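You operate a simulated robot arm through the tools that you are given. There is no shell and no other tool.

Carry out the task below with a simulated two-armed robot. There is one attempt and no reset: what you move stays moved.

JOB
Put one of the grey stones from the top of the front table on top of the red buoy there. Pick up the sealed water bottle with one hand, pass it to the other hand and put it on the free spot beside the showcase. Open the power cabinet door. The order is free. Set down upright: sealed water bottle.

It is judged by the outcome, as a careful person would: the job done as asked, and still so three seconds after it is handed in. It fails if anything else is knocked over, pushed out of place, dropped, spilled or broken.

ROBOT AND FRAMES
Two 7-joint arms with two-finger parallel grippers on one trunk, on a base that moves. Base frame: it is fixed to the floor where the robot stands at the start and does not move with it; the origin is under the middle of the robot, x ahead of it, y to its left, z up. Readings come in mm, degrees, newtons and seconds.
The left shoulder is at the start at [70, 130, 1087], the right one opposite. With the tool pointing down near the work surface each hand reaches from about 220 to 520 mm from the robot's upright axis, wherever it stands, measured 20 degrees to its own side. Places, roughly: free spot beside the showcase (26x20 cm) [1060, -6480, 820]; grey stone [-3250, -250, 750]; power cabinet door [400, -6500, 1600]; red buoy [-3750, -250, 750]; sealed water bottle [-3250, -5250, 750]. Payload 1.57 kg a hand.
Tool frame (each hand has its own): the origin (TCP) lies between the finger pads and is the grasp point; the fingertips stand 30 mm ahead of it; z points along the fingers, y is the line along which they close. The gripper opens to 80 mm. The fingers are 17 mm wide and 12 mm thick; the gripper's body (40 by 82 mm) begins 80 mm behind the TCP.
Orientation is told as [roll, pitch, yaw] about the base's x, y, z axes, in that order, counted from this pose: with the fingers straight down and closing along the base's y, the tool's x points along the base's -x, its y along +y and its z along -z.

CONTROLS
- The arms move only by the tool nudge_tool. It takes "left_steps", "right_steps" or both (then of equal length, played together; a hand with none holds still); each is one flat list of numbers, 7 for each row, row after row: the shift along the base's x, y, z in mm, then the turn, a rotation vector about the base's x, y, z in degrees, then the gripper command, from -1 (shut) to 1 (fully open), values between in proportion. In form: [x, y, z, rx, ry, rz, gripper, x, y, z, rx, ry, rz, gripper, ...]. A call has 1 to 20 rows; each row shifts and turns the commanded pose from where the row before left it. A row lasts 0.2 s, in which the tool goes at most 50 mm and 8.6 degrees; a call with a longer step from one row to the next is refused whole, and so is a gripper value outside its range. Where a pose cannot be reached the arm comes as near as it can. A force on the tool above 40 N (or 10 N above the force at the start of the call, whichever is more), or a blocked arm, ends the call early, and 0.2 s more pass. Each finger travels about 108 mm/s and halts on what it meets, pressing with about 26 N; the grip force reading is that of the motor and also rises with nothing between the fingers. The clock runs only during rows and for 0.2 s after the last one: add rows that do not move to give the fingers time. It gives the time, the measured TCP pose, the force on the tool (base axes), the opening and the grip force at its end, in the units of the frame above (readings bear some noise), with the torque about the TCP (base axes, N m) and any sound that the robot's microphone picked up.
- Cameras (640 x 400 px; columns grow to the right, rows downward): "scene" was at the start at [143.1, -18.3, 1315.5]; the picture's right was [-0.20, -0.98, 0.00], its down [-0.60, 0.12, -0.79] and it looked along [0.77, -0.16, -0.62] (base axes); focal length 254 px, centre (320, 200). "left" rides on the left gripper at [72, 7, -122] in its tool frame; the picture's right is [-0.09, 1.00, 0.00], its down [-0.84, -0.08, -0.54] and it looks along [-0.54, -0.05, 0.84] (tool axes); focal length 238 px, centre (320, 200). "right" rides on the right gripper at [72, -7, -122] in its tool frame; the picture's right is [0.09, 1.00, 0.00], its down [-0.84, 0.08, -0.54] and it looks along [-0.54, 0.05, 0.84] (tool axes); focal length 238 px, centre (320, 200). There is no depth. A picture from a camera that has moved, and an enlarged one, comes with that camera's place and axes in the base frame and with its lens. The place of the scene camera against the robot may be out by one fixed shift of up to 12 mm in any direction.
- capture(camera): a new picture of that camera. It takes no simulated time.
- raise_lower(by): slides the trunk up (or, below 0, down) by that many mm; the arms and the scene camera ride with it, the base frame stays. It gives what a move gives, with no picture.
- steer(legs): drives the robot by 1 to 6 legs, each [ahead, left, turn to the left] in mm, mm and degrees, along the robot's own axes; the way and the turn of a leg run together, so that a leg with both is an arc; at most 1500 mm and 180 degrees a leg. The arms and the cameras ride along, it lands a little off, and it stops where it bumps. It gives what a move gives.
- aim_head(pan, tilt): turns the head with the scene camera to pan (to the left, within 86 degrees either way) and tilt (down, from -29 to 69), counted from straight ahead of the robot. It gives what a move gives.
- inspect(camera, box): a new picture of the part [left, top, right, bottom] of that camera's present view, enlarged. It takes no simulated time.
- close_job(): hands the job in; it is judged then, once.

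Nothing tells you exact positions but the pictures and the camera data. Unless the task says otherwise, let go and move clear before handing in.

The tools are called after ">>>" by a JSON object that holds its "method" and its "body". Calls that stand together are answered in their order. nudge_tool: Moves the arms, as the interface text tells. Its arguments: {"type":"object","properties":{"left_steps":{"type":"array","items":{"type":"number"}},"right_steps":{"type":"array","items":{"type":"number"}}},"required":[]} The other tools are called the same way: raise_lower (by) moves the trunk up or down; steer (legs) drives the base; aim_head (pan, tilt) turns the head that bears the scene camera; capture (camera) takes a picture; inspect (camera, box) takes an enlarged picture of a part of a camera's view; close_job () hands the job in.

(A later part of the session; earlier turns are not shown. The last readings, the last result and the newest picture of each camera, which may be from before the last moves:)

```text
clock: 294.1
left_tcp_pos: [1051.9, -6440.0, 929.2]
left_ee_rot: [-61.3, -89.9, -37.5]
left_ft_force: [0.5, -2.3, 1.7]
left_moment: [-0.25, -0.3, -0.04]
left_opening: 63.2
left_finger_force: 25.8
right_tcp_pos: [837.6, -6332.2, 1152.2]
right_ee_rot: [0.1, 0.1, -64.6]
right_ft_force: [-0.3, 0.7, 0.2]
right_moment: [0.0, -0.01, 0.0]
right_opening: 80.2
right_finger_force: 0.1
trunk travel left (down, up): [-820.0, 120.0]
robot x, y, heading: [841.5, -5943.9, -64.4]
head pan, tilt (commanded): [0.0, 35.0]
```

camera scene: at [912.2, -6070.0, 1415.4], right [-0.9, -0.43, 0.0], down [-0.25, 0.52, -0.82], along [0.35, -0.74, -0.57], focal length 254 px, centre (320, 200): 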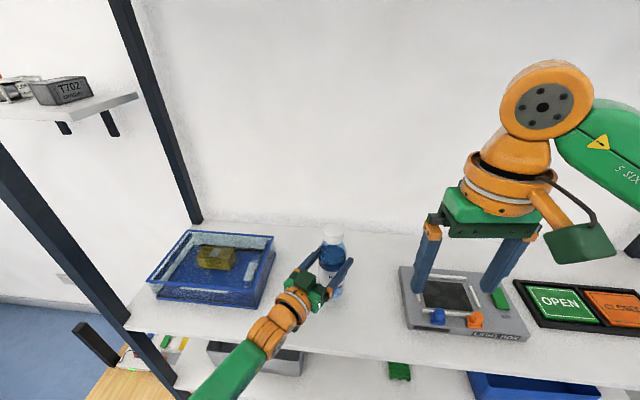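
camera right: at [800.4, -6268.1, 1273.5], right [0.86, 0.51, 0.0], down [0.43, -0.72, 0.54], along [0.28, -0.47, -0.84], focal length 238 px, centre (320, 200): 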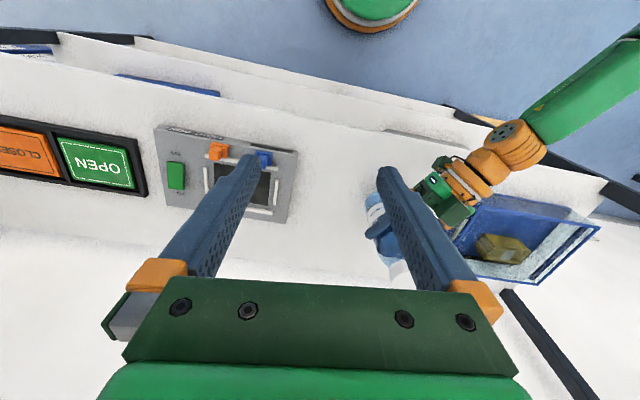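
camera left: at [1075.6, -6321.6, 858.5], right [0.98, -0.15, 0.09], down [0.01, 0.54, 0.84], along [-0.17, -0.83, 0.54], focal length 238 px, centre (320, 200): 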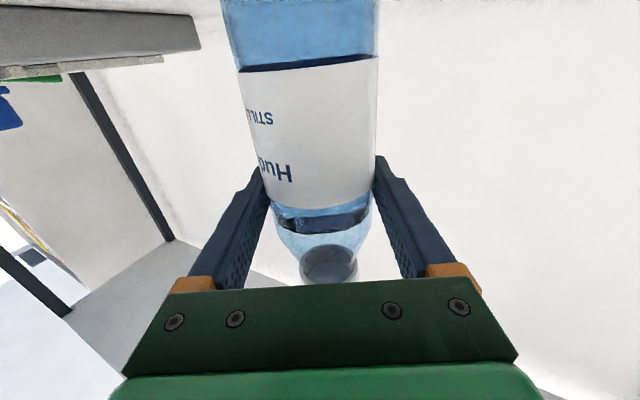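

The bottle is resting on the board. I'll open the left gripper gradually and withdraw straight back along the finger direction.

>>> {"method": "nudge_tool", "body": {"left_steps": [0, 0, 0, 0, 0, 0, 0.6, 0, 0, 0, 0, 0, 0, 0.7, 0, 0, 0, 0, 0, 0, 0.85, 0, 0, 0, 0, 0, 0, 1, 0, 0, 0, 0, 0, 0, 1]}}

>>> {"method": "inspect", "body": {"camera": "scene", "box": [240, 210, 400, 320]}}

>>> {"method": "capture", "body": {"camera": "left"}}

```text
clock: 295.4
left_tcp_pos: [1052.0, -6439.7, 929.1]
left_ee_rot: [-48.4, -89.8, -50.4]
left_ft_force: [0.1, 0.4, 0.4]
left_moment: [0.03, -0.02, 0.01]
left_opening: 80.1
left_finger_force: 0.0
right_tcp_pos: [838.6, -6330.3, 1151.2]
right_ee_rot: [0.2, 0.1, -64.6]
right_ft_force: [-0.3, 0.2, 0.2]
right_moment: [-0.03, -0.02, 0.0]
right_opening: 79.8
right_finger_force: 0.2
trunk travel left (down, up): [-820.0, 120.0]
robot x, y, heading: [845.1, -5947.2, -64.7]
head pan, tilt (commanded): [0.0, 35.0]
```

```text
3.64 times, centred on (320, 265) of scene
camera zoom: at [912.7, -6071.8, 1415.2], right [-0.9, -0.43, 0.0], down [-0.25, 0.52, -0.82], along [0.35, -0.74, -0.57], focal length 925 px, centre (320, -36)
```

zoom: 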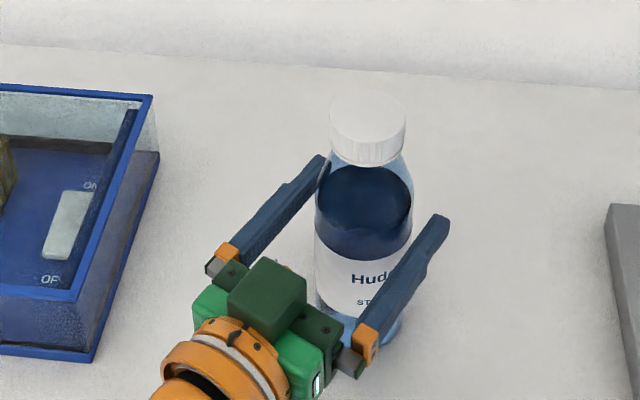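

```text
taken
camera left: at [1075.2, -6320.7, 858.0], right [0.98, -0.15, 0.09], down [0.01, 0.54, 0.84], along [-0.17, -0.83, 0.54], focal length 238 px, centre (320, 200)
```

left: 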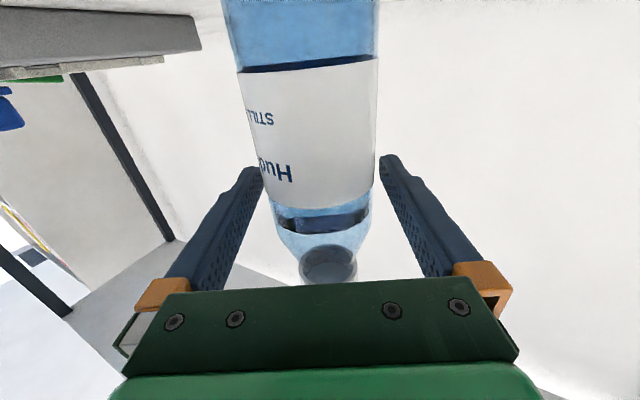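

The bottle stands free and upright with clearance on both sides. I'll withdraw the left hand along its own axis.

>>> {"method": "nudge_tool", "body": {"left_steps": [1.8, 11.9, 0, 0, 0, 0, 1, 2.4, 15.8, 0, 0, 0, 0, 1, 3, 19.8, 0, 0, 0, 0, 1, 3, 19.8, 0, 0, 0, 0, 1, 3, 19.8, 0, 0, 0, 0, 1, 3, 19.8, 0, 0, 0, 0, 1, 0, 0, 0, 0, 0, 0, 1]}}

>>> {"method": "capture", "body": {"camera": "scene"}}

>>> {"method": "capture", "body": {"camera": "left"}}

```text
clock: 296.9
left_tcp_pos: [1076.5, -6336.3, 929.1]
left_ee_rot: [-60.6, -89.6, -38.3]
left_ft_force: [-0.4, -0.5, -0.5]
left_moment: [0.03, -0.02, -0.02]
left_opening: 80.0
left_finger_force: 0.1
left hand out of reach, approached as far as the arm can: row 3, 5
right_tcp_pos: [837.3, -6330.3, 1151.0]
right_ee_rot: [0.1, 0.1, -64.7]
right_ft_force: [0.7, 0.2, -0.1]
right_moment: [-0.02, 0.02, 0.01]
right_opening: 79.8
right_finger_force: 0.0
trunk travel left (down, up): [-820.0, 120.0]
robot x, y, heading: [845.5, -5949.5, -64.4]
head pan, tilt (commanded): [0.0, 35.0]
```

```text
taken
camera scene: at [912.6, -6072.0, 1415.2], right [-0.9, -0.43, 0.0], down [-0.25, 0.52, -0.82], along [0.35, -0.74, -0.57], focal length 254 px, centre (320, 200)
```

scene: 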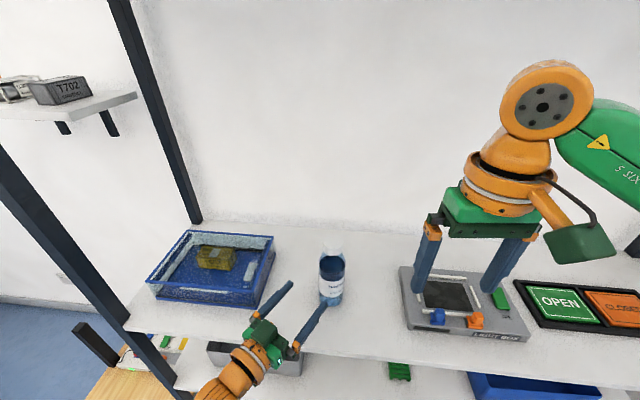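

```text
taken
camera left: at [1100.8, -6216.1, 858.1], right [0.98, -0.15, 0.09], down [0.01, 0.54, 0.84], along [-0.18, -0.83, 0.54], focal length 238 px, centre (320, 200)
```

left: 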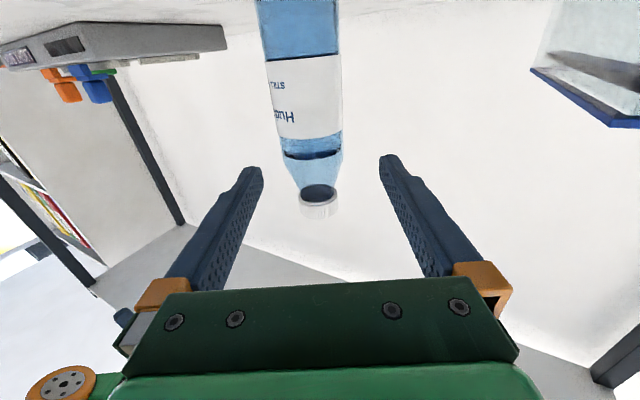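

The bottle stands upright and clear on the free spot. I'll back away from the shelf before turning to the cabinet.

>>> {"method": "steer", "body": {"legs": [[-250, 0, 0]]}}

>>> {"method": "inspect", "body": {"camera": "scene", "box": [160, 150, 480, 350]}}

>>> {"method": "raise_lower", "body": {"by": 120}}

>>> {"method": "aim_head", "body": {"pan": -40, "tilt": 5}}

>>> {"method": "capture", "body": {"camera": "scene"}}

```text
clock: 298.8
left_tcp_pos: [970.6, -6110.4, 928.3]
left_ee_rot: [-56.0, -89.4, -42.8]
left_ft_force: [0.2, -0.1, 0.4]
left_moment: [0.0, 0.0, 0.0]
left_opening: 80.0
left_finger_force: 0.0
right_tcp_pos: [730.9, -6106.1, 1150.9]
right_ee_rot: [0.1, 0.1, -64.7]
right_ft_force: [0.2, -0.1, -0.4]
right_moment: [0.0, 0.0, 0.02]
right_opening: 79.7
right_finger_force: 0.0
trunk travel left (down, up): [-820.0, 120.0]
robot x, y, heading: [736.7, -5716.7, -64.7]
head pan, tilt (commanded): [0.0, 35.0]
```

```text
2.00 times, centred on (320, 250) of scene
camera zoom: at [806.0, -5847.1, 1414.9], right [-0.9, -0.43, 0.0], down [-0.25, 0.52, -0.82], along [0.35, -0.74, -0.58], focal length 509 px, centre (320, 100)
```

zoom: 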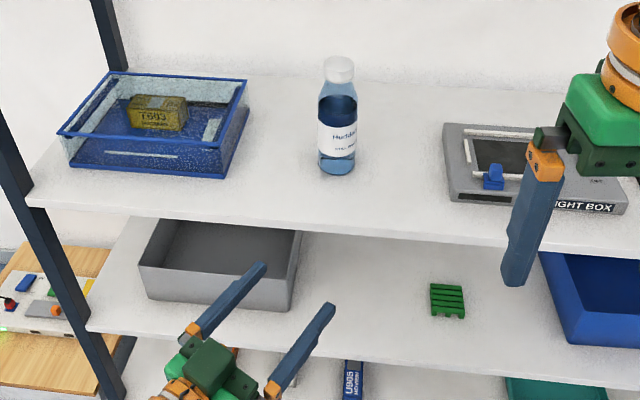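

```text
clock: 300.3
left_tcp_pos: [968.3, -6109.6, 1049.1]
left_ee_rot: [-62.1, -89.6, -36.7]
left_ft_force: [0.5, -0.2, -0.9]
left_moment: [0.0, 0.0, 0.01]
left_opening: 80.2
left_finger_force: 0.1
right_tcp_pos: [729.7, -6104.9, 1271.3]
right_ee_rot: [0.1, 0.1, -64.7]
right_ft_force: [-0.2, 0.1, 0.1]
right_moment: [0.02, -0.02, -0.02]
right_opening: 79.8
right_finger_force: 0.1
trunk travel left (down, up): [-940.0, 0.0]
robot x, y, heading: [735.2, -5724.6, -64.5]
head pan, tilt (commanded): [0.0, 35.0]
```

```text
clock: 301.4
left_tcp_pos: [969.3, -6109.2, 1049.7]
left_ee_rot: [-62.6, -89.6, -36.1]
left_ft_force: [0.0, 0.2, 0.2]
left_moment: [0.0, -0.04, -0.04]
left_opening: 80.0
left_finger_force: 0.1
right_tcp_pos: [728.9, -6104.5, 1271.3]
right_ee_rot: [0.1, 0.0, -64.6]
right_ft_force: [-0.1, -0.5, -0.1]
right_moment: [0.04, 0.03, -0.01]
right_opening: 79.9
right_finger_force: 0.1
trunk travel left (down, up): [-940.0, 0.0]
robot x, y, heading: [739.7, -5718.4, -64.1]
head pan, tilt (commanded): [-40.0, 5.0]
```

```text
taken
camera scene: at [744.3, -5854.2, 1583.4], right [-0.97, 0.25, 0.0], down [0.02, 0.09, -1.0], along [-0.25, -0.96, -0.09], focal length 254 px, centre (320, 200)
```

scene: 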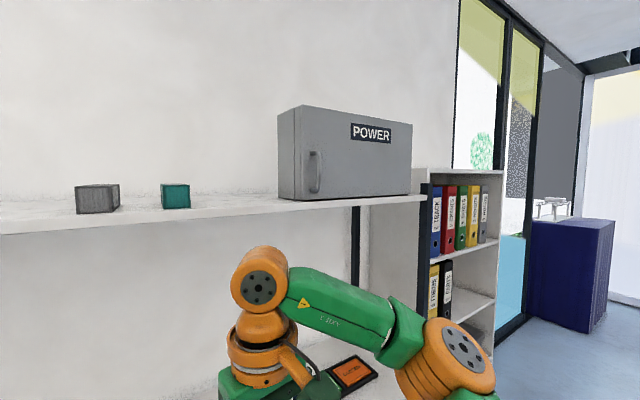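

The bottle is standing well on the free spot. Now the POWER cabinet: I'll zoom in to measure its door, handle and hinge side.

>>> {"method": "inspect", "body": {"camera": "scene", "box": [260, 80, 440, 220]}}

```text
2.86 times, centred on (350, 150) of scene
camera zoom: at [744.3, -5854.2, 1583.4], right [-0.97, 0.25, 0.0], down [0.02, 0.09, -1.0], along [-0.25, -0.96, -0.09], focal length 726 px, centre (234, 343)
```

zoom: 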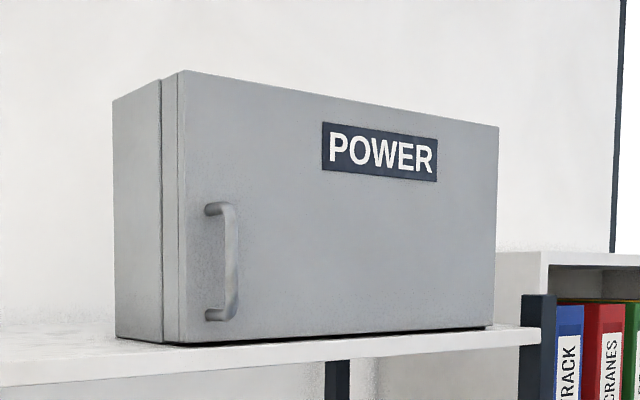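

The door is about 430 mm wide, hinged on the right, with a vertical bar handle near its left edge at z ≈ 1551–1644. The right hand, pointing forward-left, is best for pulling it while I stand clear to the east. First I'll tuck the left hand aside and start levelling the right hand in free space.

>>> {"method": "nudge_tool", "body": {"left_steps": [39.3, 10.5, 0, 0, 0, 0, 1, 39.3, 10.5, 0, 0, 0, 0, 1, 39.3, 10.5, 0, 0, 0, 0, 1, 39.3, 10.5, 0, 0, 0, 0, 1, 0, 0, 0, 0, 0, 0, 1]}}

>>> {"method": "nudge_tool", "body": {"right_steps": [11.5, -43.8, 0, 0, 0, 0, 1, 11.5, -43.8, 0, 0, 0, 0, 1, 11.5, -43.8, 0, 0, 0, 0, 1, 11.5, -43.8, 0, 0, 0, 0, 1, 0, 0, 0, -7.2, -3.44, 0, 1, 0, 0, 0, -7.2, -3.44, 0, 1, 0, 0, 0, -7.2, -3.44, 0, 1, 0, 0, 0, -7.2, -3.44, 0, 1, 0, 0, 0, -7.2, -3.44, 0, 1, 0, 0, 0, -7.2, -3.44, 0, 1, 0, 0, 0, 0, 0, 0, 1]}}

>>> {"method": "aim_head", "body": {"pan": -20, "tilt": 20}}

>>> {"method": "capture", "body": {"camera": "scene"}}

```text
clock: 302.6
left_tcp_pos: [1127.3, -6067.7, 1048.7]
left_ee_rot: [-63.4, -89.5, -35.6]
left_ft_force: [-0.1, 0.3, 0.0]
left_moment: [-0.06, -0.02, 0.04]
left_opening: 80.0
left_finger_force: 0.0
right_tcp_pos: [729.4, -6103.3, 1271.8]
right_ee_rot: [0.1, 0.0, -64.7]
right_ft_force: [0.1, -0.1, 0.1]
right_moment: [-0.01, -0.01, 0.01]
right_opening: 80.1
right_finger_force: 0.1
trunk travel left (down, up): [-940.0, 0.0]
robot x, y, heading: [741.6, -5718.5, -64.4]
head pan, tilt (commanded): [-40.0, 5.0]
```

```text
clock: 304.9
left_tcp_pos: [1126.7, -6067.6, 1049.2]
left_ee_rot: [-62.2, -89.6, -36.7]
left_ft_force: [-1.1, -0.9, -0.3]
left_moment: [0.0, -0.02, -0.01]
left_opening: 80.0
left_finger_force: 0.0
right_tcp_pos: [758.7, -6211.5, 1267.2]
right_ee_rot: [0.3, -48.0, -64.8]
right_ft_force: [0.2, 0.2, -0.6]
right_moment: [-0.03, 0.01, 0.0]
right_opening: 79.9
right_finger_force: 0.1
right hand out of reach, approached as far as the arm can: row 3, 4
trunk travel left (down, up): [-940.0, 0.0]
robot x, y, heading: [739.7, -5718.0, -64.8]
head pan, tilt (commanded): [-40.0, 5.0]
```

```text
clock: 305.8
left_tcp_pos: [1127.1, -6066.4, 1050.0]
left_ee_rot: [-62.2, -89.7, -36.7]
left_ft_force: [0.3, 0.0, 0.2]
left_moment: [-0.01, 0.02, -0.01]
left_opening: 79.8
left_finger_force: 0.1
right_tcp_pos: [758.1, -6211.8, 1266.7]
right_ee_rot: [0.2, -47.9, -64.9]
right_ft_force: [-0.2, -1.0, -0.7]
right_moment: [0.01, 0.02, -0.02]
right_opening: 80.1
right_finger_force: 0.0
trunk travel left (down, up): [-940.0, 0.0]
robot x, y, heading: [733.2, -5715.6, -64.8]
head pan, tilt (commanded): [-20.0, 20.0]
```

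```text
taken
camera scene: at [776.1, -5858.2, 1559.1], right [-1.0, -0.09, 0.0], down [-0.03, 0.34, -0.94], along [0.09, -0.94, -0.34], focal length 254 px, centre (320, 200)
```

scene: 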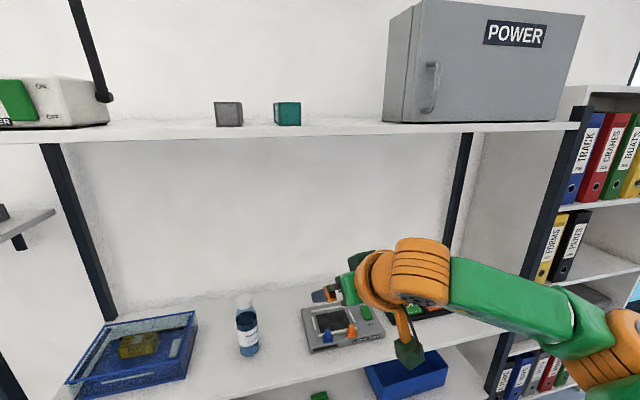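

The right hand is tilting as planned. I'll continue with a bit more reach, then yaw it inward and level it, mirroring what worked for the left.

>>> {"method": "nudge_tool", "body": {"right_steps": [8.6, -18, 0, -7.2, -3.44, 0, 1, 8.6, -18, 0, 0, 0, 8, 1, 8.6, -18, 0, 0, 0, 8, 1, 4, -9, 0, 0, 0, 8, 1, 0, 0, 0, 0, 0, 8, 1, 0, 0, 0, 0, 0, 6, 1, 0, 0, 0, -3.32, -7.28, 0, 1, 0, 0, 0, -3.32, -7.28, 0, 1, 0, 0, 0, -3.32, -7.28, 0, 1, 0, 0, 0, -3.32, -7.28, 0, 1, 0, 0, 0, 0, 0, 0, 1]}}

>>> {"method": "capture", "body": {"camera": "scene"}}

>>> {"method": "capture", "body": {"camera": "right"}}

```text
clock: 308.2
left_tcp_pos: [1126.1, -6066.9, 1048.4]
left_ee_rot: [-61.0, -89.6, -37.8]
left_ft_force: [-0.7, 0.0, -0.6]
left_moment: [-0.03, 0.01, 0.0]
left_opening: 79.8
left_finger_force: 0.1
right_tcp_pos: [787.1, -6273.6, 1266.2]
right_ee_rot: [69.6, -82.7, -104.6]
right_ft_force: [0.2, -0.3, -0.5]
right_moment: [0.02, 0.01, -0.02]
right_opening: 79.9
right_finger_force: 0.0
right hand out of reach, approached as far as the arm can: row 5, 6
trunk travel left (down, up): [-940.0, 0.0]
robot x, y, heading: [739.4, -5720.8, -64.3]
head pan, tilt (commanded): [-20.0, 20.0]
```

```text
taken
camera scene: at [775.9, -5858.2, 1559.1], right [-1.0, -0.09, 0.0], down [-0.03, 0.34, -0.94], along [0.09, -0.94, -0.34], focal length 254 px, centre (320, 200)
```

scene: 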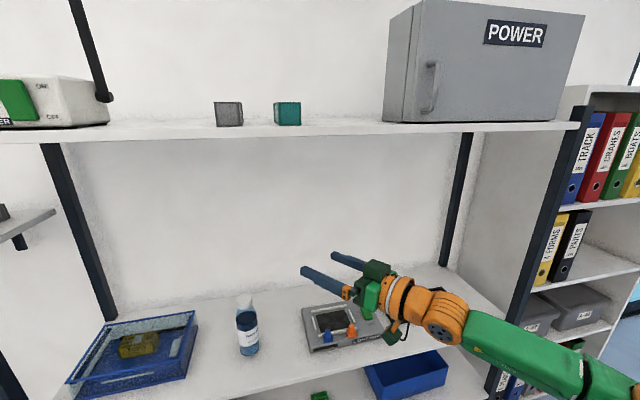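

```text
taken
camera right: at [686.7, -6201.7, 1198.9], right [0.57, 0.82, 0.03], down [-0.43, 0.27, 0.86], along [0.7, -0.5, 0.5], focal length 238 px, centre (320, 200)
```

right: 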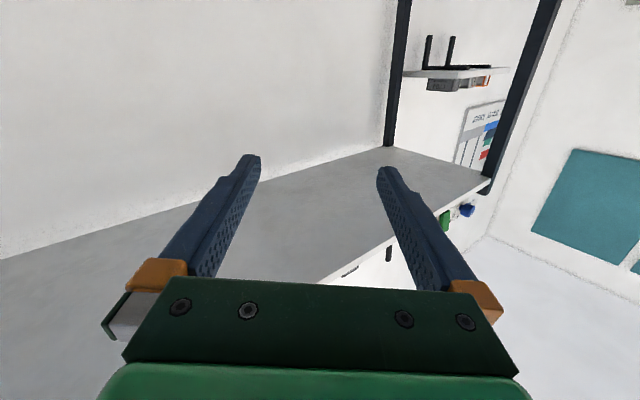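

The right hand is level, pointing about 30° left of forward. I'll raise it toward handle height while bringing it inward to stay within reach.

>>> {"method": "nudge_tool", "body": {"right_steps": [16, 7, 43, 0, 0, 0, 1, 16, 7, 43, 0, 0, 0, 1, 16, 7, 43, 0, 0, 0, 1, 16, 7, 43, 0, 0, 0, 1, 16, 7, 43, 0, 0, 0, 1, 16, 7, 43, 0, 0, 0, 1, 16, 7, 43, 0, 0, 0, 1, 10, 5, 30, 0, 0, 0, 1, 0, 0, 0, 0, 0, 0, 1]}}

>>> {"method": "capture", "body": {"camera": "scene"}}

>>> {"method": "capture", "body": {"camera": "right"}}

```text
clock: 310.2
left_tcp_pos: [1126.7, -6067.1, 1048.8]
left_ee_rot: [-60.4, -89.6, -38.4]
left_ft_force: [1.2, 0.0, -0.2]
left_moment: [-0.03, 0.0, -0.03]
left_opening: 80.1
left_finger_force: 0.1
right_tcp_pos: [910.0, -6219.6, 1596.8]
right_ee_rot: [68.7, -82.8, -103.5]
right_ft_force: [-0.8, 0.1, -0.3]
right_moment: [-0.01, 0.0, 0.02]
right_opening: 79.9
right_finger_force: 0.0
trunk travel left (down, up): [-940.0, 0.0]
robot x, y, heading: [735.9, -5718.5, -64.7]
head pan, tilt (commanded): [-20.0, 20.0]
```

```text
taken
camera scene: at [775.8, -5858.3, 1559.0], right [-1.0, -0.09, 0.0], down [-0.03, 0.34, -0.94], along [0.09, -0.94, -0.34], focal length 254 px, centre (320, 200)
```

scene: 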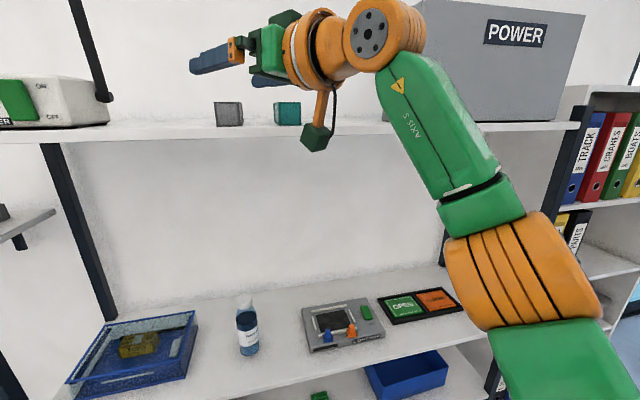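

```text
taken
camera right: at [808.0, -6147.8, 1530.7], right [0.57, 0.82, 0.02], down [-0.43, 0.27, 0.86], along [0.7, -0.5, 0.5], focal length 238 px, centre (320, 200)
```

right: 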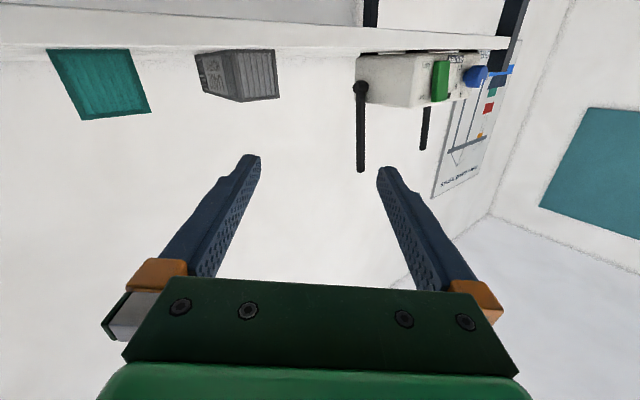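

The right hand reaches handle height level. I'll pull the left hand back so it stays out of the shelf, then turn and shift so the right hand faces the handle squarely, with about 120 mm to spare.

>>> {"method": "nudge_tool", "body": {"left_steps": [-19.3, 40.7, 0, 0, 0, 0, 1, -19.3, 40.7, 0, 0, 0, 0, 1, -19.3, 40.7, 0, 0, 0, 0, 1, -19.3, 40.7, 0, 0, 0, 0, 1, 0, 0, 0, 0, 0, 0, 1]}}

>>> {"method": "steer", "body": {"legs": [[0, 0, -35.4], [109, -21, 0]]}}

>>> {"method": "aim_head", "body": {"pan": 0, "tilt": 5}}

>>> {"method": "capture", "body": {"camera": "scene"}}

>>> {"method": "capture", "body": {"camera": "right"}}

```text
clock: 311.4
left_tcp_pos: [1048.7, -5905.0, 1049.7]
left_ee_rot: [-74.9, -89.7, -23.9]
left_ft_force: [-0.2, -0.2, -0.5]
left_moment: [-0.02, 0.0, -0.01]
left_opening: 80.0
left_finger_force: 0.1
right_tcp_pos: [910.1, -6218.6, 1597.5]
right_ee_rot: [68.8, -82.7, -103.6]
right_ft_force: [0.3, 0.4, 0.2]
right_moment: [-0.03, 0.01, 0.0]
right_opening: 80.0
right_finger_force: 0.0
trunk travel left (down, up): [-940.0, 0.0]
robot x, y, heading: [737.1, -5718.0, -64.2]
head pan, tilt (commanded): [-20.0, 20.0]
```

```text
clock: 314.3
left_tcp_pos: [845.7, -6150.2, 1051.3]
left_ee_rot: [-117.4, -89.6, -16.8]
left_ft_force: [0.3, -0.2, 0.0]
left_moment: [0.0, 0.01, 0.04]
left_opening: 80.2
left_finger_force: 0.1
right_tcp_pos: [552.1, -6323.8, 1599.6]
right_ee_rot: [70.1, -83.1, -140.3]
right_ft_force: [0.4, 1.2, 0.4]
right_moment: [0.02, 0.05, -0.04]
right_opening: 80.1
right_finger_force: 0.0
trunk travel left (down, up): [-940.0, 0.0]
robot x, y, heading: [696.5, -5826.5, -100.0]
head pan, tilt (commanded): [-20.0, 20.0]
```

```text
clock: 315.1
left_tcp_pos: [844.5, -6155.7, 1048.9]
left_ee_rot: [-60.4, -89.6, -73.9]
left_ft_force: [-0.2, 0.1, -0.2]
left_moment: [-0.04, 0.0, 0.02]
left_opening: 79.9
left_finger_force: 0.1
right_tcp_pos: [547.8, -6332.3, 1596.2]
right_ee_rot: [68.7, -82.7, -139.0]
right_ft_force: [0.9, -0.2, 0.8]
right_moment: [-0.01, 0.0, -0.02]
right_opening: 80.2
right_finger_force: 0.1
trunk travel left (down, up): [-940.0, 0.0]
robot x, y, heading: [696.8, -5823.4, -99.9]
head pan, tilt (commanded): [0.0, 5.0]
```

```text
taken
camera scene: at [681.0, -5964.8, 1583.3], right [-0.98, 0.17, 0.0], down [0.02, 0.09, -1.0], along [-0.17, -0.98, -0.09], focal length 254 px, centre (320, 200)
```

scene: 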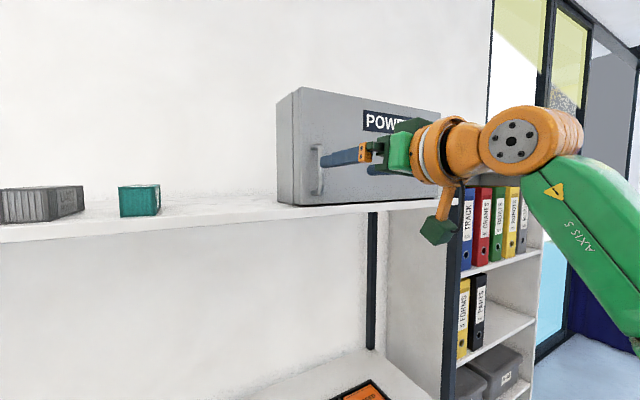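

```text
taken
camera right: at [507.1, -6214.4, 1530.4], right [0.94, 0.34, 0.03], down [-0.19, 0.47, 0.86], along [0.28, -0.82, 0.5], focal length 238 px, centre (320, 200)
```

right: 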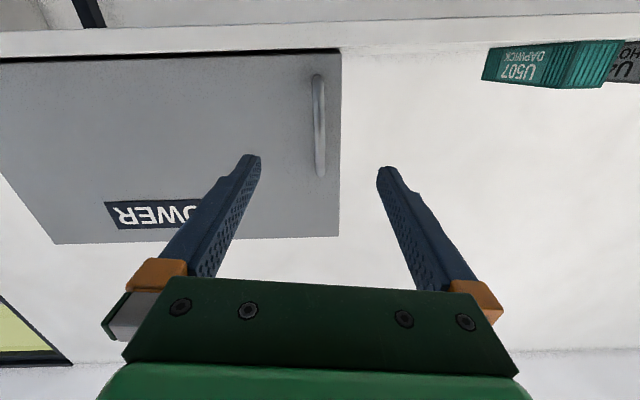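

The handle is straight ahead of the right hand's axis, about 128 mm away. I'll trim the hand's roll so the fingers match the vertical bar, then move the base in partway.

>>> {"method": "nudge_tool", "body": {"right_steps": [0, 0, 0, -4.76, 5.89, 0.31, 1, 0, 0, 0, 0, 0, 0, 1]}}

>>> {"method": "steer", "body": {"legs": [[56, 32, 0]]}}

>>> {"method": "capture", "body": {"camera": "right"}}

>>> {"method": "inspect", "body": {"camera": "scene", "box": [260, 80, 440, 220]}}

```text
clock: 315.7
left_tcp_pos: [844.2, -6156.3, 1049.5]
left_ee_rot: [-62.7, -89.6, -71.5]
left_ft_force: [-0.5, -0.2, 0.0]
left_moment: [-0.03, 0.01, 0.01]
left_opening: 79.8
left_finger_force: 0.0
right_tcp_pos: [547.7, -6332.1, 1597.8]
right_ee_rot: [-74.7, -89.6, 4.8]
right_ft_force: [-0.3, 0.2, 0.2]
right_moment: [0.04, 0.01, -0.02]
right_opening: 80.1
right_finger_force: 0.0
trunk travel left (down, up): [-940.0, 0.0]
robot x, y, heading: [695.8, -5825.1, -100.0]
head pan, tilt (commanded): [0.0, 5.0]
```

```text
clock: 316.7
left_tcp_pos: [862.7, -6209.4, 1052.8]
left_ee_rot: [110.6, -90.0, 115.3]
left_ft_force: [-0.3, 0.6, 0.0]
left_moment: [-0.02, 0.0, 0.04]
left_opening: 79.9
left_finger_force: 0.1
right_tcp_pos: [564.9, -6379.0, 1601.8]
right_ee_rot: [-137.8, -89.4, 67.8]
right_ft_force: [-1.2, 1.8, 0.3]
right_moment: [0.04, 0.03, 0.01]
right_opening: 80.0
right_finger_force: 0.0
trunk travel left (down, up): [-940.0, 0.0]
robot x, y, heading: [719.4, -5885.0, -99.9]
head pan, tilt (commanded): [0.0, 5.0]
```

```text
taken
camera right: at [516.9, -6268.4, 1528.4], right [0.94, 0.34, -0.1], down [-0.11, 0.54, 0.83], along [0.34, -0.77, 0.55], focal length 238 px, centre (320, 200)
```

right: 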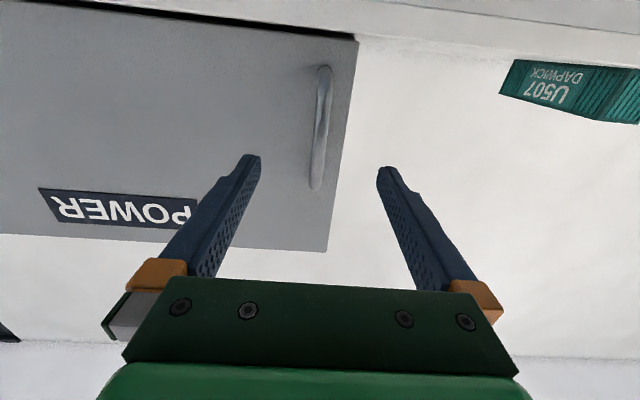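

```text
2.86 times, centred on (350, 150) of scene
camera zoom: at [698.5, -6012.4, 1584.5], right [-0.98, 0.17, 0.0], down [0.02, 0.08, -1.0], along [-0.17, -0.98, -0.08], focal length 726 px, centre (234, 343)
```

zoom: 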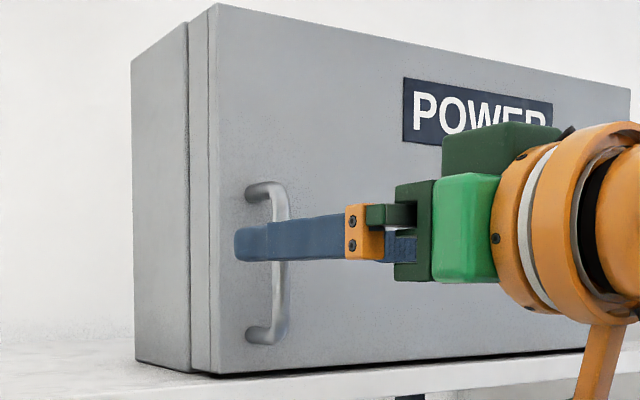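

The fingers are aligned around the bar from the camera's view, with about 78 mm to go. I'll move in another 60 mm.

>>> {"method": "steer", "body": {"legs": [[52, 30, 0]]}}

>>> {"method": "nudge_tool", "body": {"right_steps": [0, 0, 0, 0, 0, 0, 1]}}

>>> {"method": "capture", "body": {"camera": "right"}}

>>> {"method": "inspect", "body": {"camera": "scene", "box": [260, 80, 440, 220]}}

```text
clock: 317.7
left_tcp_pos: [884.6, -6269.1, 1050.7]
left_ee_rot: [-69.2, -89.7, -65.4]
left_ft_force: [0.7, -0.5, -0.3]
left_moment: [-0.03, -0.01, 0.0]
left_opening: 80.0
left_finger_force: 0.1
right_tcp_pos: [586.0, -6442.4, 1598.1]
right_ee_rot: [-31.8, -89.6, -38.4]
right_ft_force: [-0.3, -0.1, 0.3]
right_moment: [0.02, 0.0, 0.01]
right_opening: 80.2
right_finger_force: 0.0
trunk travel left (down, up): [-940.0, 0.0]
robot x, y, heading: [737.4, -5938.2, -100.2]
head pan, tilt (commanded): [0.0, 5.0]
stopped in leg 1: the force on the tool passed its limit at 89 N (the readings are from after the stop); the commanded pose is now the measured one
```

```text
clock: 318.1
left_tcp_pos: [885.2, -6268.6, 1050.2]
left_ee_rot: [-65.7, -89.6, -68.7]
left_ft_force: [0.9, 0.6, 0.8]
left_moment: [-0.01, 0.0, -0.02]
left_opening: 80.1
left_finger_force: 0.0
right_tcp_pos: [585.3, -6443.5, 1598.6]
right_ee_rot: [-33.4, -89.5, -37.0]
right_ft_force: [0.0, -0.2, -0.6]
right_moment: [-0.01, -0.01, -0.01]
right_opening: 80.2
right_finger_force: 0.1
trunk travel left (down, up): [-940.0, 0.0]
robot x, y, heading: [739.7, -5933.1, -100.1]
head pan, tilt (commanded): [0.0, 5.0]
```

```text
taken
camera right: at [538.0, -6330.5, 1526.0], right [0.94, 0.34, -0.1], down [-0.1, 0.53, 0.84], along [0.33, -0.78, 0.53], focal length 238 px, centre (320, 200)
```

right: 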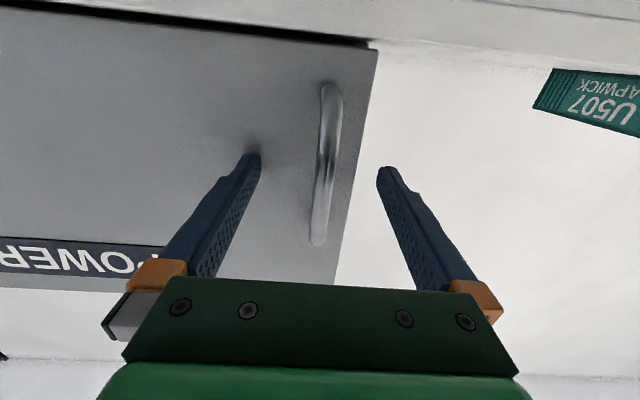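

```text
2.86 times, centred on (350, 150) of scene
camera zoom: at [721.7, -6076.5, 1583.5], right [-0.98, 0.18, 0.0], down [0.02, 0.09, -1.0], along [-0.18, -0.98, -0.09], focal length 726 px, centre (234, 343)
```

zoom: 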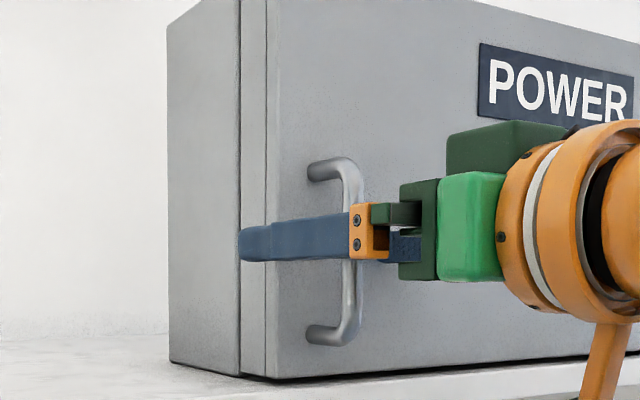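

One fingertip just touched the door face, so I'm deep enough. I'll back the fingers off 8 mm and close on the bar.

>>> {"method": "nudge_tool", "body": {"right_steps": [-1.4, 3.8, 0, 0, 0, 0, 1, -1.4, 3.8, 0, 0, 0, 0, 1, 0, 0, 0, 0, 0, 0, 0.4, 0, 0, 0, 0, 0, 0, -0.2, 0, 0, 0, 0, 0, 0, -0.5, 0, 0, 0, 0, 0, 0, -1, 0, 0, 0, 0, 0, 0, -1]}}

>>> {"method": "capture", "body": {"camera": "right"}}

>>> {"method": "inspect", "body": {"camera": "scene", "box": [260, 80, 440, 220]}}

```text
clock: 319.7
left_tcp_pos: [885.4, -6269.2, 1049.6]
left_ee_rot: [-71.5, -89.7, -62.9]
left_ft_force: [0.1, 0.2, 0.1]
left_moment: [0.01, 0.02, -0.01]
left_opening: 79.9
left_finger_force: 0.1
right_tcp_pos: [585.2, -6434.9, 1597.2]
right_ee_rot: [-33.1, -89.5, -37.4]
right_ft_force: [1.0, 1.3, -3.3]
right_moment: [0.11, -0.11, -0.03]
right_opening: 10.5
right_finger_force: 27.9
trunk travel left (down, up): [-940.0, 0.0]
robot x, y, heading: [733.3, -5937.7, -100.2]
head pan, tilt (commanded): [0.0, 5.0]
```

```text
taken
camera right: at [536.6, -6322.8, 1525.7], right [0.94, 0.34, -0.1], down [-0.1, 0.53, 0.84], along [0.33, -0.78, 0.53], focal length 238 px, centre (320, 200)
```

right: 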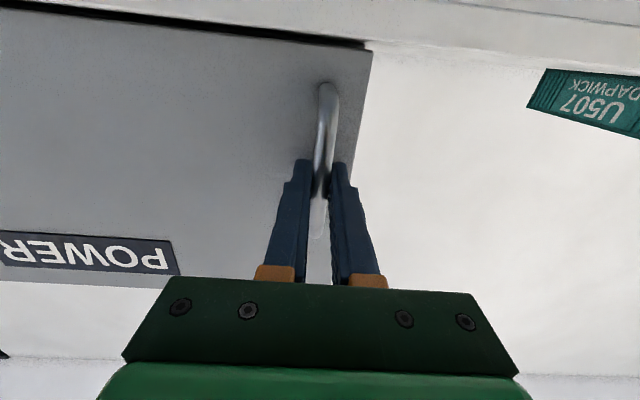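

```text
2.86 times, centred on (350, 150) of scene
camera zoom: at [722.9, -6076.6, 1583.4], right [-0.98, 0.18, 0.0], down [0.01, 0.09, -1.0], along [-0.18, -0.98, -0.09], focal length 726 px, centre (234, 343)
```

zoom: 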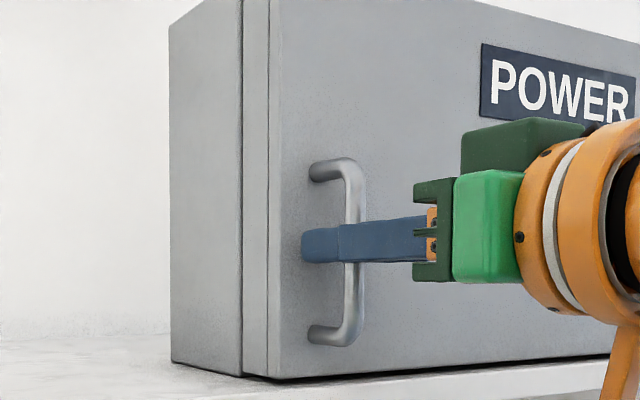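

The bar is gripped at 10.5 mm. I'll test with a small 3° arc pull about the hinge and read the force.

>>> {"method": "nudge_tool", "body": {"right_steps": [-5, 9.3, 0, 0, 0, 1.5, -1, -5, 9.3, 0, 0, 0, 1.5, -1, 0, 0, 0, 0, 0, 0, -1]}}

>>> {"method": "inspect", "body": {"camera": "scene", "box": [260, 80, 440, 220]}}

```text
clock: 320.5
left_tcp_pos: [886.0, -6268.2, 1049.7]
left_ee_rot: [-66.8, -89.6, -67.8]
left_ft_force: [1.0, -0.9, 0.2]
left_moment: [0.03, 0.01, 0.02]
left_opening: 80.0
left_finger_force: 0.0
right_tcp_pos: [573.6, -6416.3, 1596.8]
right_ee_rot: [-33.1, -89.6, -34.1]
right_ft_force: [1.3, 1.2, -2.3]
right_moment: [0.1, -0.09, -0.08]
right_opening: 10.5
right_finger_force: 28.3
trunk travel left (down, up): [-940.0, 0.0]
robot x, y, heading: [738.8, -5933.6, -100.2]
head pan, tilt (commanded): [0.0, 5.0]
```

```text
2.86 times, centred on (350, 150) of scene
camera zoom: at [722.3, -6077.2, 1583.4], right [-0.98, 0.18, 0.0], down [0.01, 0.09, -1.0], along [-0.18, -0.98, -0.09], focal length 726 px, centre (234, 343)
```

zoom: 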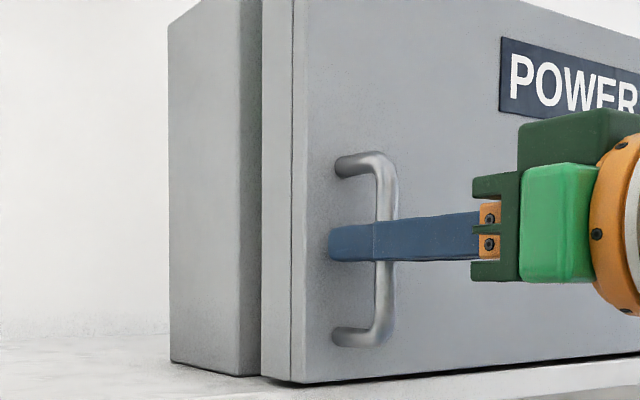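

The door swings easily with almost no resistance and the cabinet stays put. I'll continue along the arc to about 15°.

>>> {"method": "nudge_tool", "body": {"right_steps": [-10.8, 18.1, 0, 0, 0, 3, -1, -11.8, 17.4, 0, 0, 0, 3, -1, -12.7, 16.9, 0, 0, 0, 3, -1, -13.5, 16.2, 0, 0, 0, 3, -1, 0, 0, 0, 0, 0, 0, -1]}}

>>> {"method": "capture", "body": {"camera": "scene"}}

```text
clock: 321.7
left_tcp_pos: [884.4, -6269.5, 1050.4]
left_ee_rot: [-63.5, -89.6, -71.0]
left_ft_force: [-0.7, -0.7, -0.2]
left_moment: [-0.01, 0.0, 0.0]
left_opening: 79.9
left_finger_force: 0.2
right_tcp_pos: [567.6, -6408.7, 1597.6]
right_ee_rot: [-25.1, -89.8, -41.0]
right_ft_force: [-0.1, -0.1, 0.1]
right_moment: [-0.02, -0.09, 0.0]
right_opening: 10.8
right_finger_force: 28.3
right hand out of reach, approached as far as the arm can: row 1, 2, 3, 4
trunk travel left (down, up): [-940.0, 0.0]
robot x, y, heading: [738.7, -5934.3, -100.1]
head pan, tilt (commanded): [0.0, 5.0]
```

```text
taken
camera scene: at [721.7, -6077.0, 1583.4], right [-0.98, 0.18, 0.0], down [0.02, 0.09, -1.0], along [-0.18, -0.98, -0.09], focal length 254 px, centre (320, 200)
```

scene: 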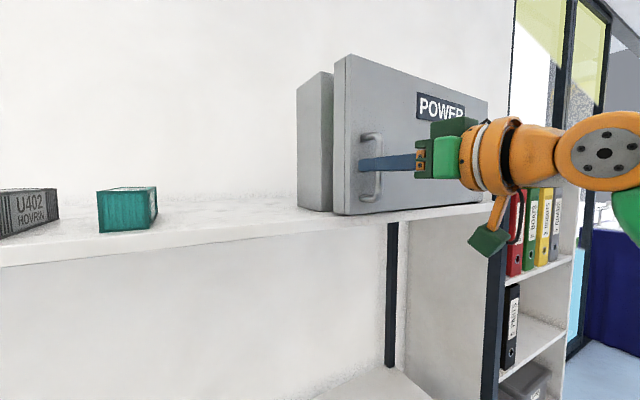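

The arm can't fold back further, so I'll swing the door by driving the whole robot on an arc centred on the hinge, keeping the grip rigid. First a 6° step to test.

>>> {"method": "steer", "body": {"legs": [[-40.4, -80, 6]]}}

>>> {"method": "capture", "body": {"camera": "scene"}}

```text
clock: 322.8
left_tcp_pos: [845.9, -6205.4, 1049.4]
left_ee_rot: [-62.2, -89.5, -66.2]
left_ft_force: [-0.4, 0.3, -0.6]
left_moment: [0.03, 0.0, -0.03]
left_opening: 80.1
left_finger_force: 0.0
right_tcp_pos: [545.3, -6377.8, 1597.4]
right_ee_rot: [-20.4, -89.7, -39.6]
right_ft_force: [-1.7, -3.2, 6.6]
right_moment: [-0.02, -0.05, 0.15]
right_opening: 10.6
right_finger_force: 29.0
trunk travel left (down, up): [-940.0, 0.0]
robot x, y, heading: [664.6, -5884.1, -94.3]
head pan, tilt (commanded): [0.0, 5.0]
```

```text
taken
camera scene: at [664.0, -6033.8, 1583.2], right [-1.0, 0.07, 0.0], down [0.01, 0.09, -1.0], along [-0.07, -0.99, -0.09], focal length 254 px, centre (320, 200)
```

scene: 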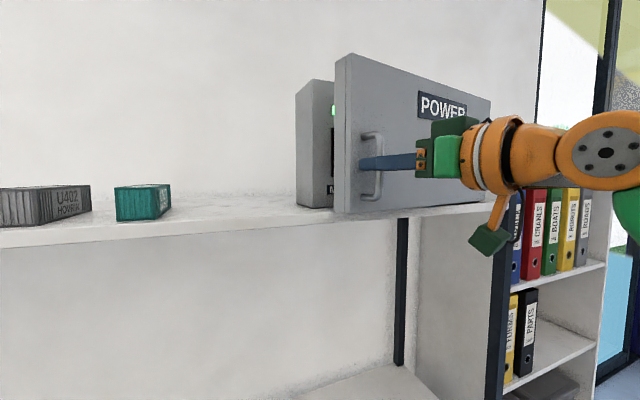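

The arc works, with only a few newtons, and the door is about 10° open. I'll continue in 12° steps.

>>> {"method": "steer", "body": {"legs": [[-80.3, -160.3, 12]]}}

>>> {"method": "capture", "body": {"camera": "scene"}}

```text
clock: 324.4
left_tcp_pos: [743.7, -6087.4, 1049.5]
left_ee_rot: [-54.8, -89.6, -62.0]
left_ft_force: [0.6, 0.3, 0.5]
left_moment: [0.0, 0.04, 0.0]
left_opening: 80.1
left_finger_force: 0.1
right_tcp_pos: [484.9, -6318.0, 1597.2]
right_ee_rot: [-9.9, -89.8, -38.2]
right_ft_force: [-0.5, -2.6, -4.0]
right_moment: [-0.1, -0.1, 0.14]
right_opening: 10.6
right_finger_force: 28.7
trunk travel left (down, up): [-940.0, 0.0]
robot x, y, heading: [505.5, -5817.4, -82.4]
head pan, tilt (commanded): [0.0, 5.0]
```

```text
taken
camera scene: at [530.2, -5959.2, 1583.0], right [-0.99, -0.13, 0.0], down [-0.01, 0.09, -1.0], along [0.13, -0.99, -0.09], focal length 254 px, centre (320, 200)
```

scene: 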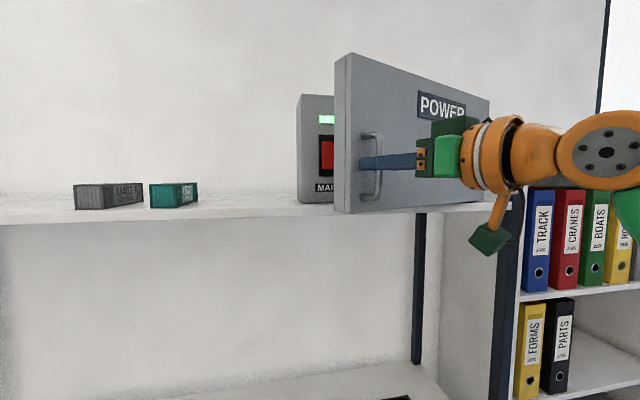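

About 22° open with low forces. I'll keep going.

>>> {"method": "steer", "body": {"legs": [[-80.4, -158.5, 12]]}}

>>> {"method": "steer", "body": {"legs": [[-80.4, -158.5, 12]]}}

>>> {"method": "capture", "body": {"camera": "scene"}}

```text
clock: 325.9
left_tcp_pos: [622.5, -5994.1, 1049.6]
left_ee_rot: [-38.7, -89.5, -65.9]
left_ft_force: [0.4, -0.6, 0.3]
left_moment: [0.03, -0.01, -0.04]
left_opening: 80.0
left_finger_force: 0.1
right_tcp_pos: [413.9, -6274.7, 1597.5]
right_ee_rot: [78.7, -89.8, -114.9]
right_ft_force: [-3.1, -7.2, 3.1]
right_moment: [-0.24, -0.14, 0.13]
right_opening: 10.9
right_finger_force: 28.4
trunk travel left (down, up): [-940.0, 0.0]
robot x, y, heading: [329.9, -5772.3, -70.2]
head pan, tilt (commanded): [0.0, 5.0]
```

```text
clock: 327.4
left_tcp_pos: [482.9, -5926.8, 1048.9]
left_ee_rot: [-27.8, -89.5, -64.6]
left_ft_force: [0.4, -0.8, 0.1]
left_moment: [0.0, -0.02, 0.0]
left_opening: 79.9
left_finger_force: 0.1
right_tcp_pos: [336.3, -6245.1, 1596.8]
right_ee_rot: [114.8, -89.7, -139.0]
right_ft_force: [-3.9, -11.8, 4.9]
right_moment: [-0.28, -0.23, 0.04]
right_opening: 10.8
right_finger_force: 28.8
trunk travel left (down, up): [-940.0, 0.0]
robot x, y, heading: [151.3, -5765.2, -58.2]
head pan, tilt (commanded): [0.0, 5.0]
```

```text
taken
camera scene: at [234.0, -5901.6, 1582.6], right [-0.85, -0.52, 0.0], down [-0.05, 0.08, -1.0], along [0.52, -0.85, -0.09], focal length 254 px, centre (320, 200)
```

scene: 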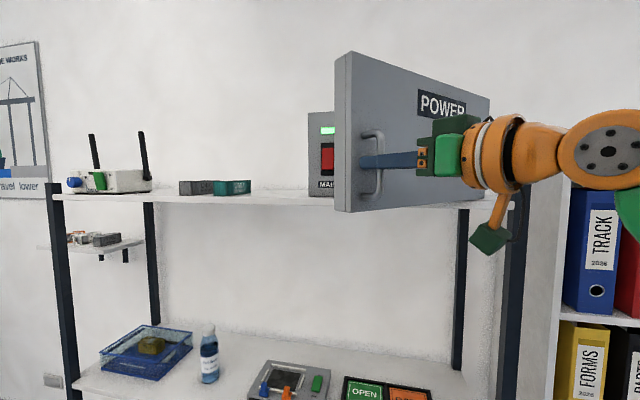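

The door is now about 47° open. A circle fit refines the hinge to (240, −6630), so I'll use that for another 12° step, keeping clear of the table corner behind me.

>>> {"method": "steer", "body": {"legs": [[-79.7, -163.7, 12]]}}

>>> {"method": "capture", "body": {"camera": "scene"}}

>>> {"method": "aim_head", "body": {"pan": -85, "tilt": 40}}

>>> {"method": "capture", "body": {"camera": "scene"}}

```text
clock: 328.9
left_tcp_pos: [333.6, -5891.8, 1049.0]
left_ee_rot: [-36.2, -89.3, -44.6]
left_ft_force: [0.5, 0.1, 0.7]
left_moment: [0.02, -0.03, -0.01]
left_opening: 80.1
left_finger_force: 0.2
right_tcp_pos: [256.8, -6233.4, 1597.4]
right_ee_rot: [113.9, -89.7, -126.3]
right_ft_force: [0.1, -7.6, -6.7]
right_moment: [-0.15, -0.21, 0.07]
right_opening: 10.8
right_finger_force: 28.1
trunk travel left (down, up): [-940.0, 0.0]
robot x, y, heading: [-26.4, -5806.8, -46.8]
head pan, tilt (commanded): [0.0, 5.0]
```

```text
taken
camera scene: at [85.7, -5919.7, 1582.4], right [-0.73, -0.69, 0.0], down [-0.06, 0.07, -1.0], along [0.68, -0.72, -0.09], focal length 254 px, centre (320, 200)
```

scene: 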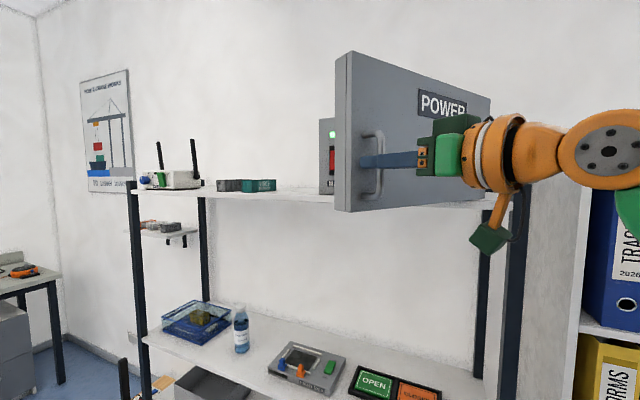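

```text
clock: 330.4
left_tcp_pos: [332.4, -5891.7, 1048.8]
left_ee_rot: [-31.3, -89.4, -49.5]
left_ft_force: [0.5, -0.7, -0.1]
left_moment: [-0.02, -0.01, -0.01]
left_opening: 80.0
left_finger_force: 0.1
right_tcp_pos: [254.7, -6233.1, 1596.8]
right_ee_rot: [118.8, -89.6, -131.3]
right_ft_force: [0.0, -6.4, -13.0]
right_moment: [-0.1, 0.11, -0.1]
right_opening: 10.9
right_finger_force: 28.2
trunk travel left (down, up): [-940.0, 0.0]
robot x, y, heading: [-26.5, -5803.8, -46.5]
head pan, tilt (commanded): [-85.0, 40.0]
```

```text
taken
camera scene: at [-36.1, -5916.1, 1526.9], right [-0.75, 0.66, 0.01], down [0.42, 0.49, -0.76], along [-0.51, -0.57, -0.65], focal length 254 px, centre (320, 200)
```

scene: 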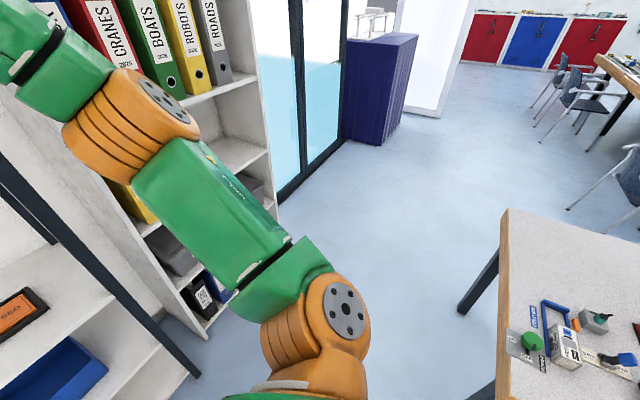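

The door is about 58° open. To open it fully without nearing the table corner, I'll first swing the robot clockwise about the handle, letting the round bar turn in the grip. Then I'll continue pulling the door round.

>>> {"method": "steer", "body": {"legs": [[16, 88.1, -10]]}}

>>> {"method": "aim_head", "body": {"pan": 0, "tilt": 5}}

>>> {"method": "capture", "body": {"camera": "scene"}}

```text
clock: 331.6
left_tcp_pos: [387.7, -5908.6, 1049.1]
left_ee_rot: [-12.4, -89.5, -78.4]
left_ft_force: [0.1, 0.9, -0.2]
left_moment: [0.01, 0.0, 0.03]
left_opening: 80.1
left_finger_force: 0.1
right_tcp_pos: [249.3, -6231.8, 1597.7]
right_ee_rot: [134.1, -89.7, -156.3]
right_ft_force: [-1.3, -6.6, -8.2]
right_moment: [-0.15, -0.01, -0.16]
right_opening: 10.8
right_finger_force: 29.1
trunk travel left (down, up): [-940.0, 0.0]
robot x, y, heading: [54.7, -5762.2, -56.1]
head pan, tilt (commanded): [-85.0, 40.0]
```

```text
clock: 333.1
left_tcp_pos: [388.5, -5909.4, 1049.7]
left_ee_rot: [-25.6, -89.4, -65.0]
left_ft_force: [0.0, 0.5, -0.2]
left_moment: [0.01, 0.01, 0.01]
left_opening: 80.1
left_finger_force: 0.0
right_tcp_pos: [253.5, -6232.1, 1598.1]
right_ee_rot: [131.3, -89.6, -153.6]
right_ft_force: [-0.1, -11.0, 9.1]
right_moment: [-0.18, 0.17, 0.01]
right_opening: 10.8
right_finger_force: 28.0
trunk travel left (down, up): [-940.0, 0.0]
robot x, y, heading: [54.4, -5761.7, -56.3]
head pan, tilt (commanded): [0.0, 5.0]
```

```text
taken
camera scene: at [139.0, -5892.4, 1582.7], right [-0.83, -0.55, 0.0], down [-0.05, 0.08, -1.0], along [0.55, -0.83, -0.09], focal length 254 px, centre (320, 200)
```

scene: 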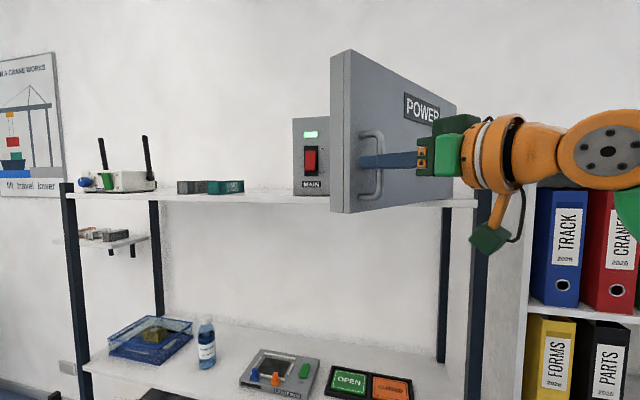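

The bar turns smoothly in the grip. I'll do one more such step, then shift the robot to carry the door further round in short moves.

>>> {"method": "steer", "body": {"legs": [[16.8, 87.5, -10]]}}

>>> {"method": "steer", "body": {"legs": [[-26, -71, 0]]}}

>>> {"method": "capture", "body": {"camera": "scene"}}

```text
clock: 334.2
left_tcp_pos: [440.1, -5937.2, 1049.5]
left_ee_rot: [-7.7, -89.4, -92.8]
left_ft_force: [-1.4, 0.3, -0.5]
left_moment: [-0.02, 0.0, 0.04]
left_opening: 80.0
left_finger_force: 0.0
right_tcp_pos: [248.7, -6230.4, 1597.4]
right_ee_rot: [128.8, -89.6, -161.0]
right_ft_force: [-0.4, -10.8, 5.6]
right_moment: [-0.49, -0.15, -0.16]
right_opening: 10.7
right_finger_force: 28.8
trunk travel left (down, up): [-940.0, 0.0]
robot x, y, heading: [136.9, -5736.1, -66.3]
head pan, tilt (commanded): [0.0, 5.0]
```

```text
clock: 335.3
left_tcp_pos: [378.9, -5938.9, 1045.4]
left_ee_rot: [-75.0, -89.1, -25.5]
left_ft_force: [0.3, 0.3, -0.1]
left_moment: [-0.02, 0.01, -0.03]
left_opening: 79.9
left_finger_force: 0.1
right_tcp_pos: [196.1, -6232.2, 1596.9]
right_ee_rot: [-30.3, -89.6, -1.7]
right_ft_force: [2.0, -7.2, 4.1]
right_moment: [-0.02, 0.27, 0.07]
right_opening: 10.5
right_finger_force: 28.6
trunk travel left (down, up): [-940.0, 0.0]
robot x, y, heading: [67.6, -5738.8, -66.1]
head pan, tilt (commanded): [0.0, 5.0]
```

```text
taken
camera scene: at [141.7, -5876.5, 1582.4], right [-0.92, -0.4, 0.01], down [-0.04, 0.08, -1.0], along [0.4, -0.91, -0.09], focal length 254 px, centre (320, 200)
```

scene: 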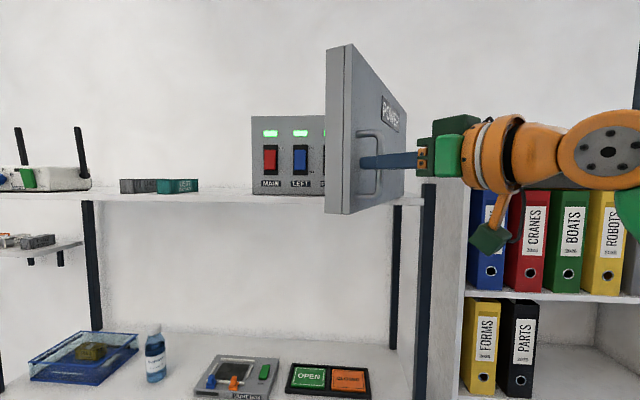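

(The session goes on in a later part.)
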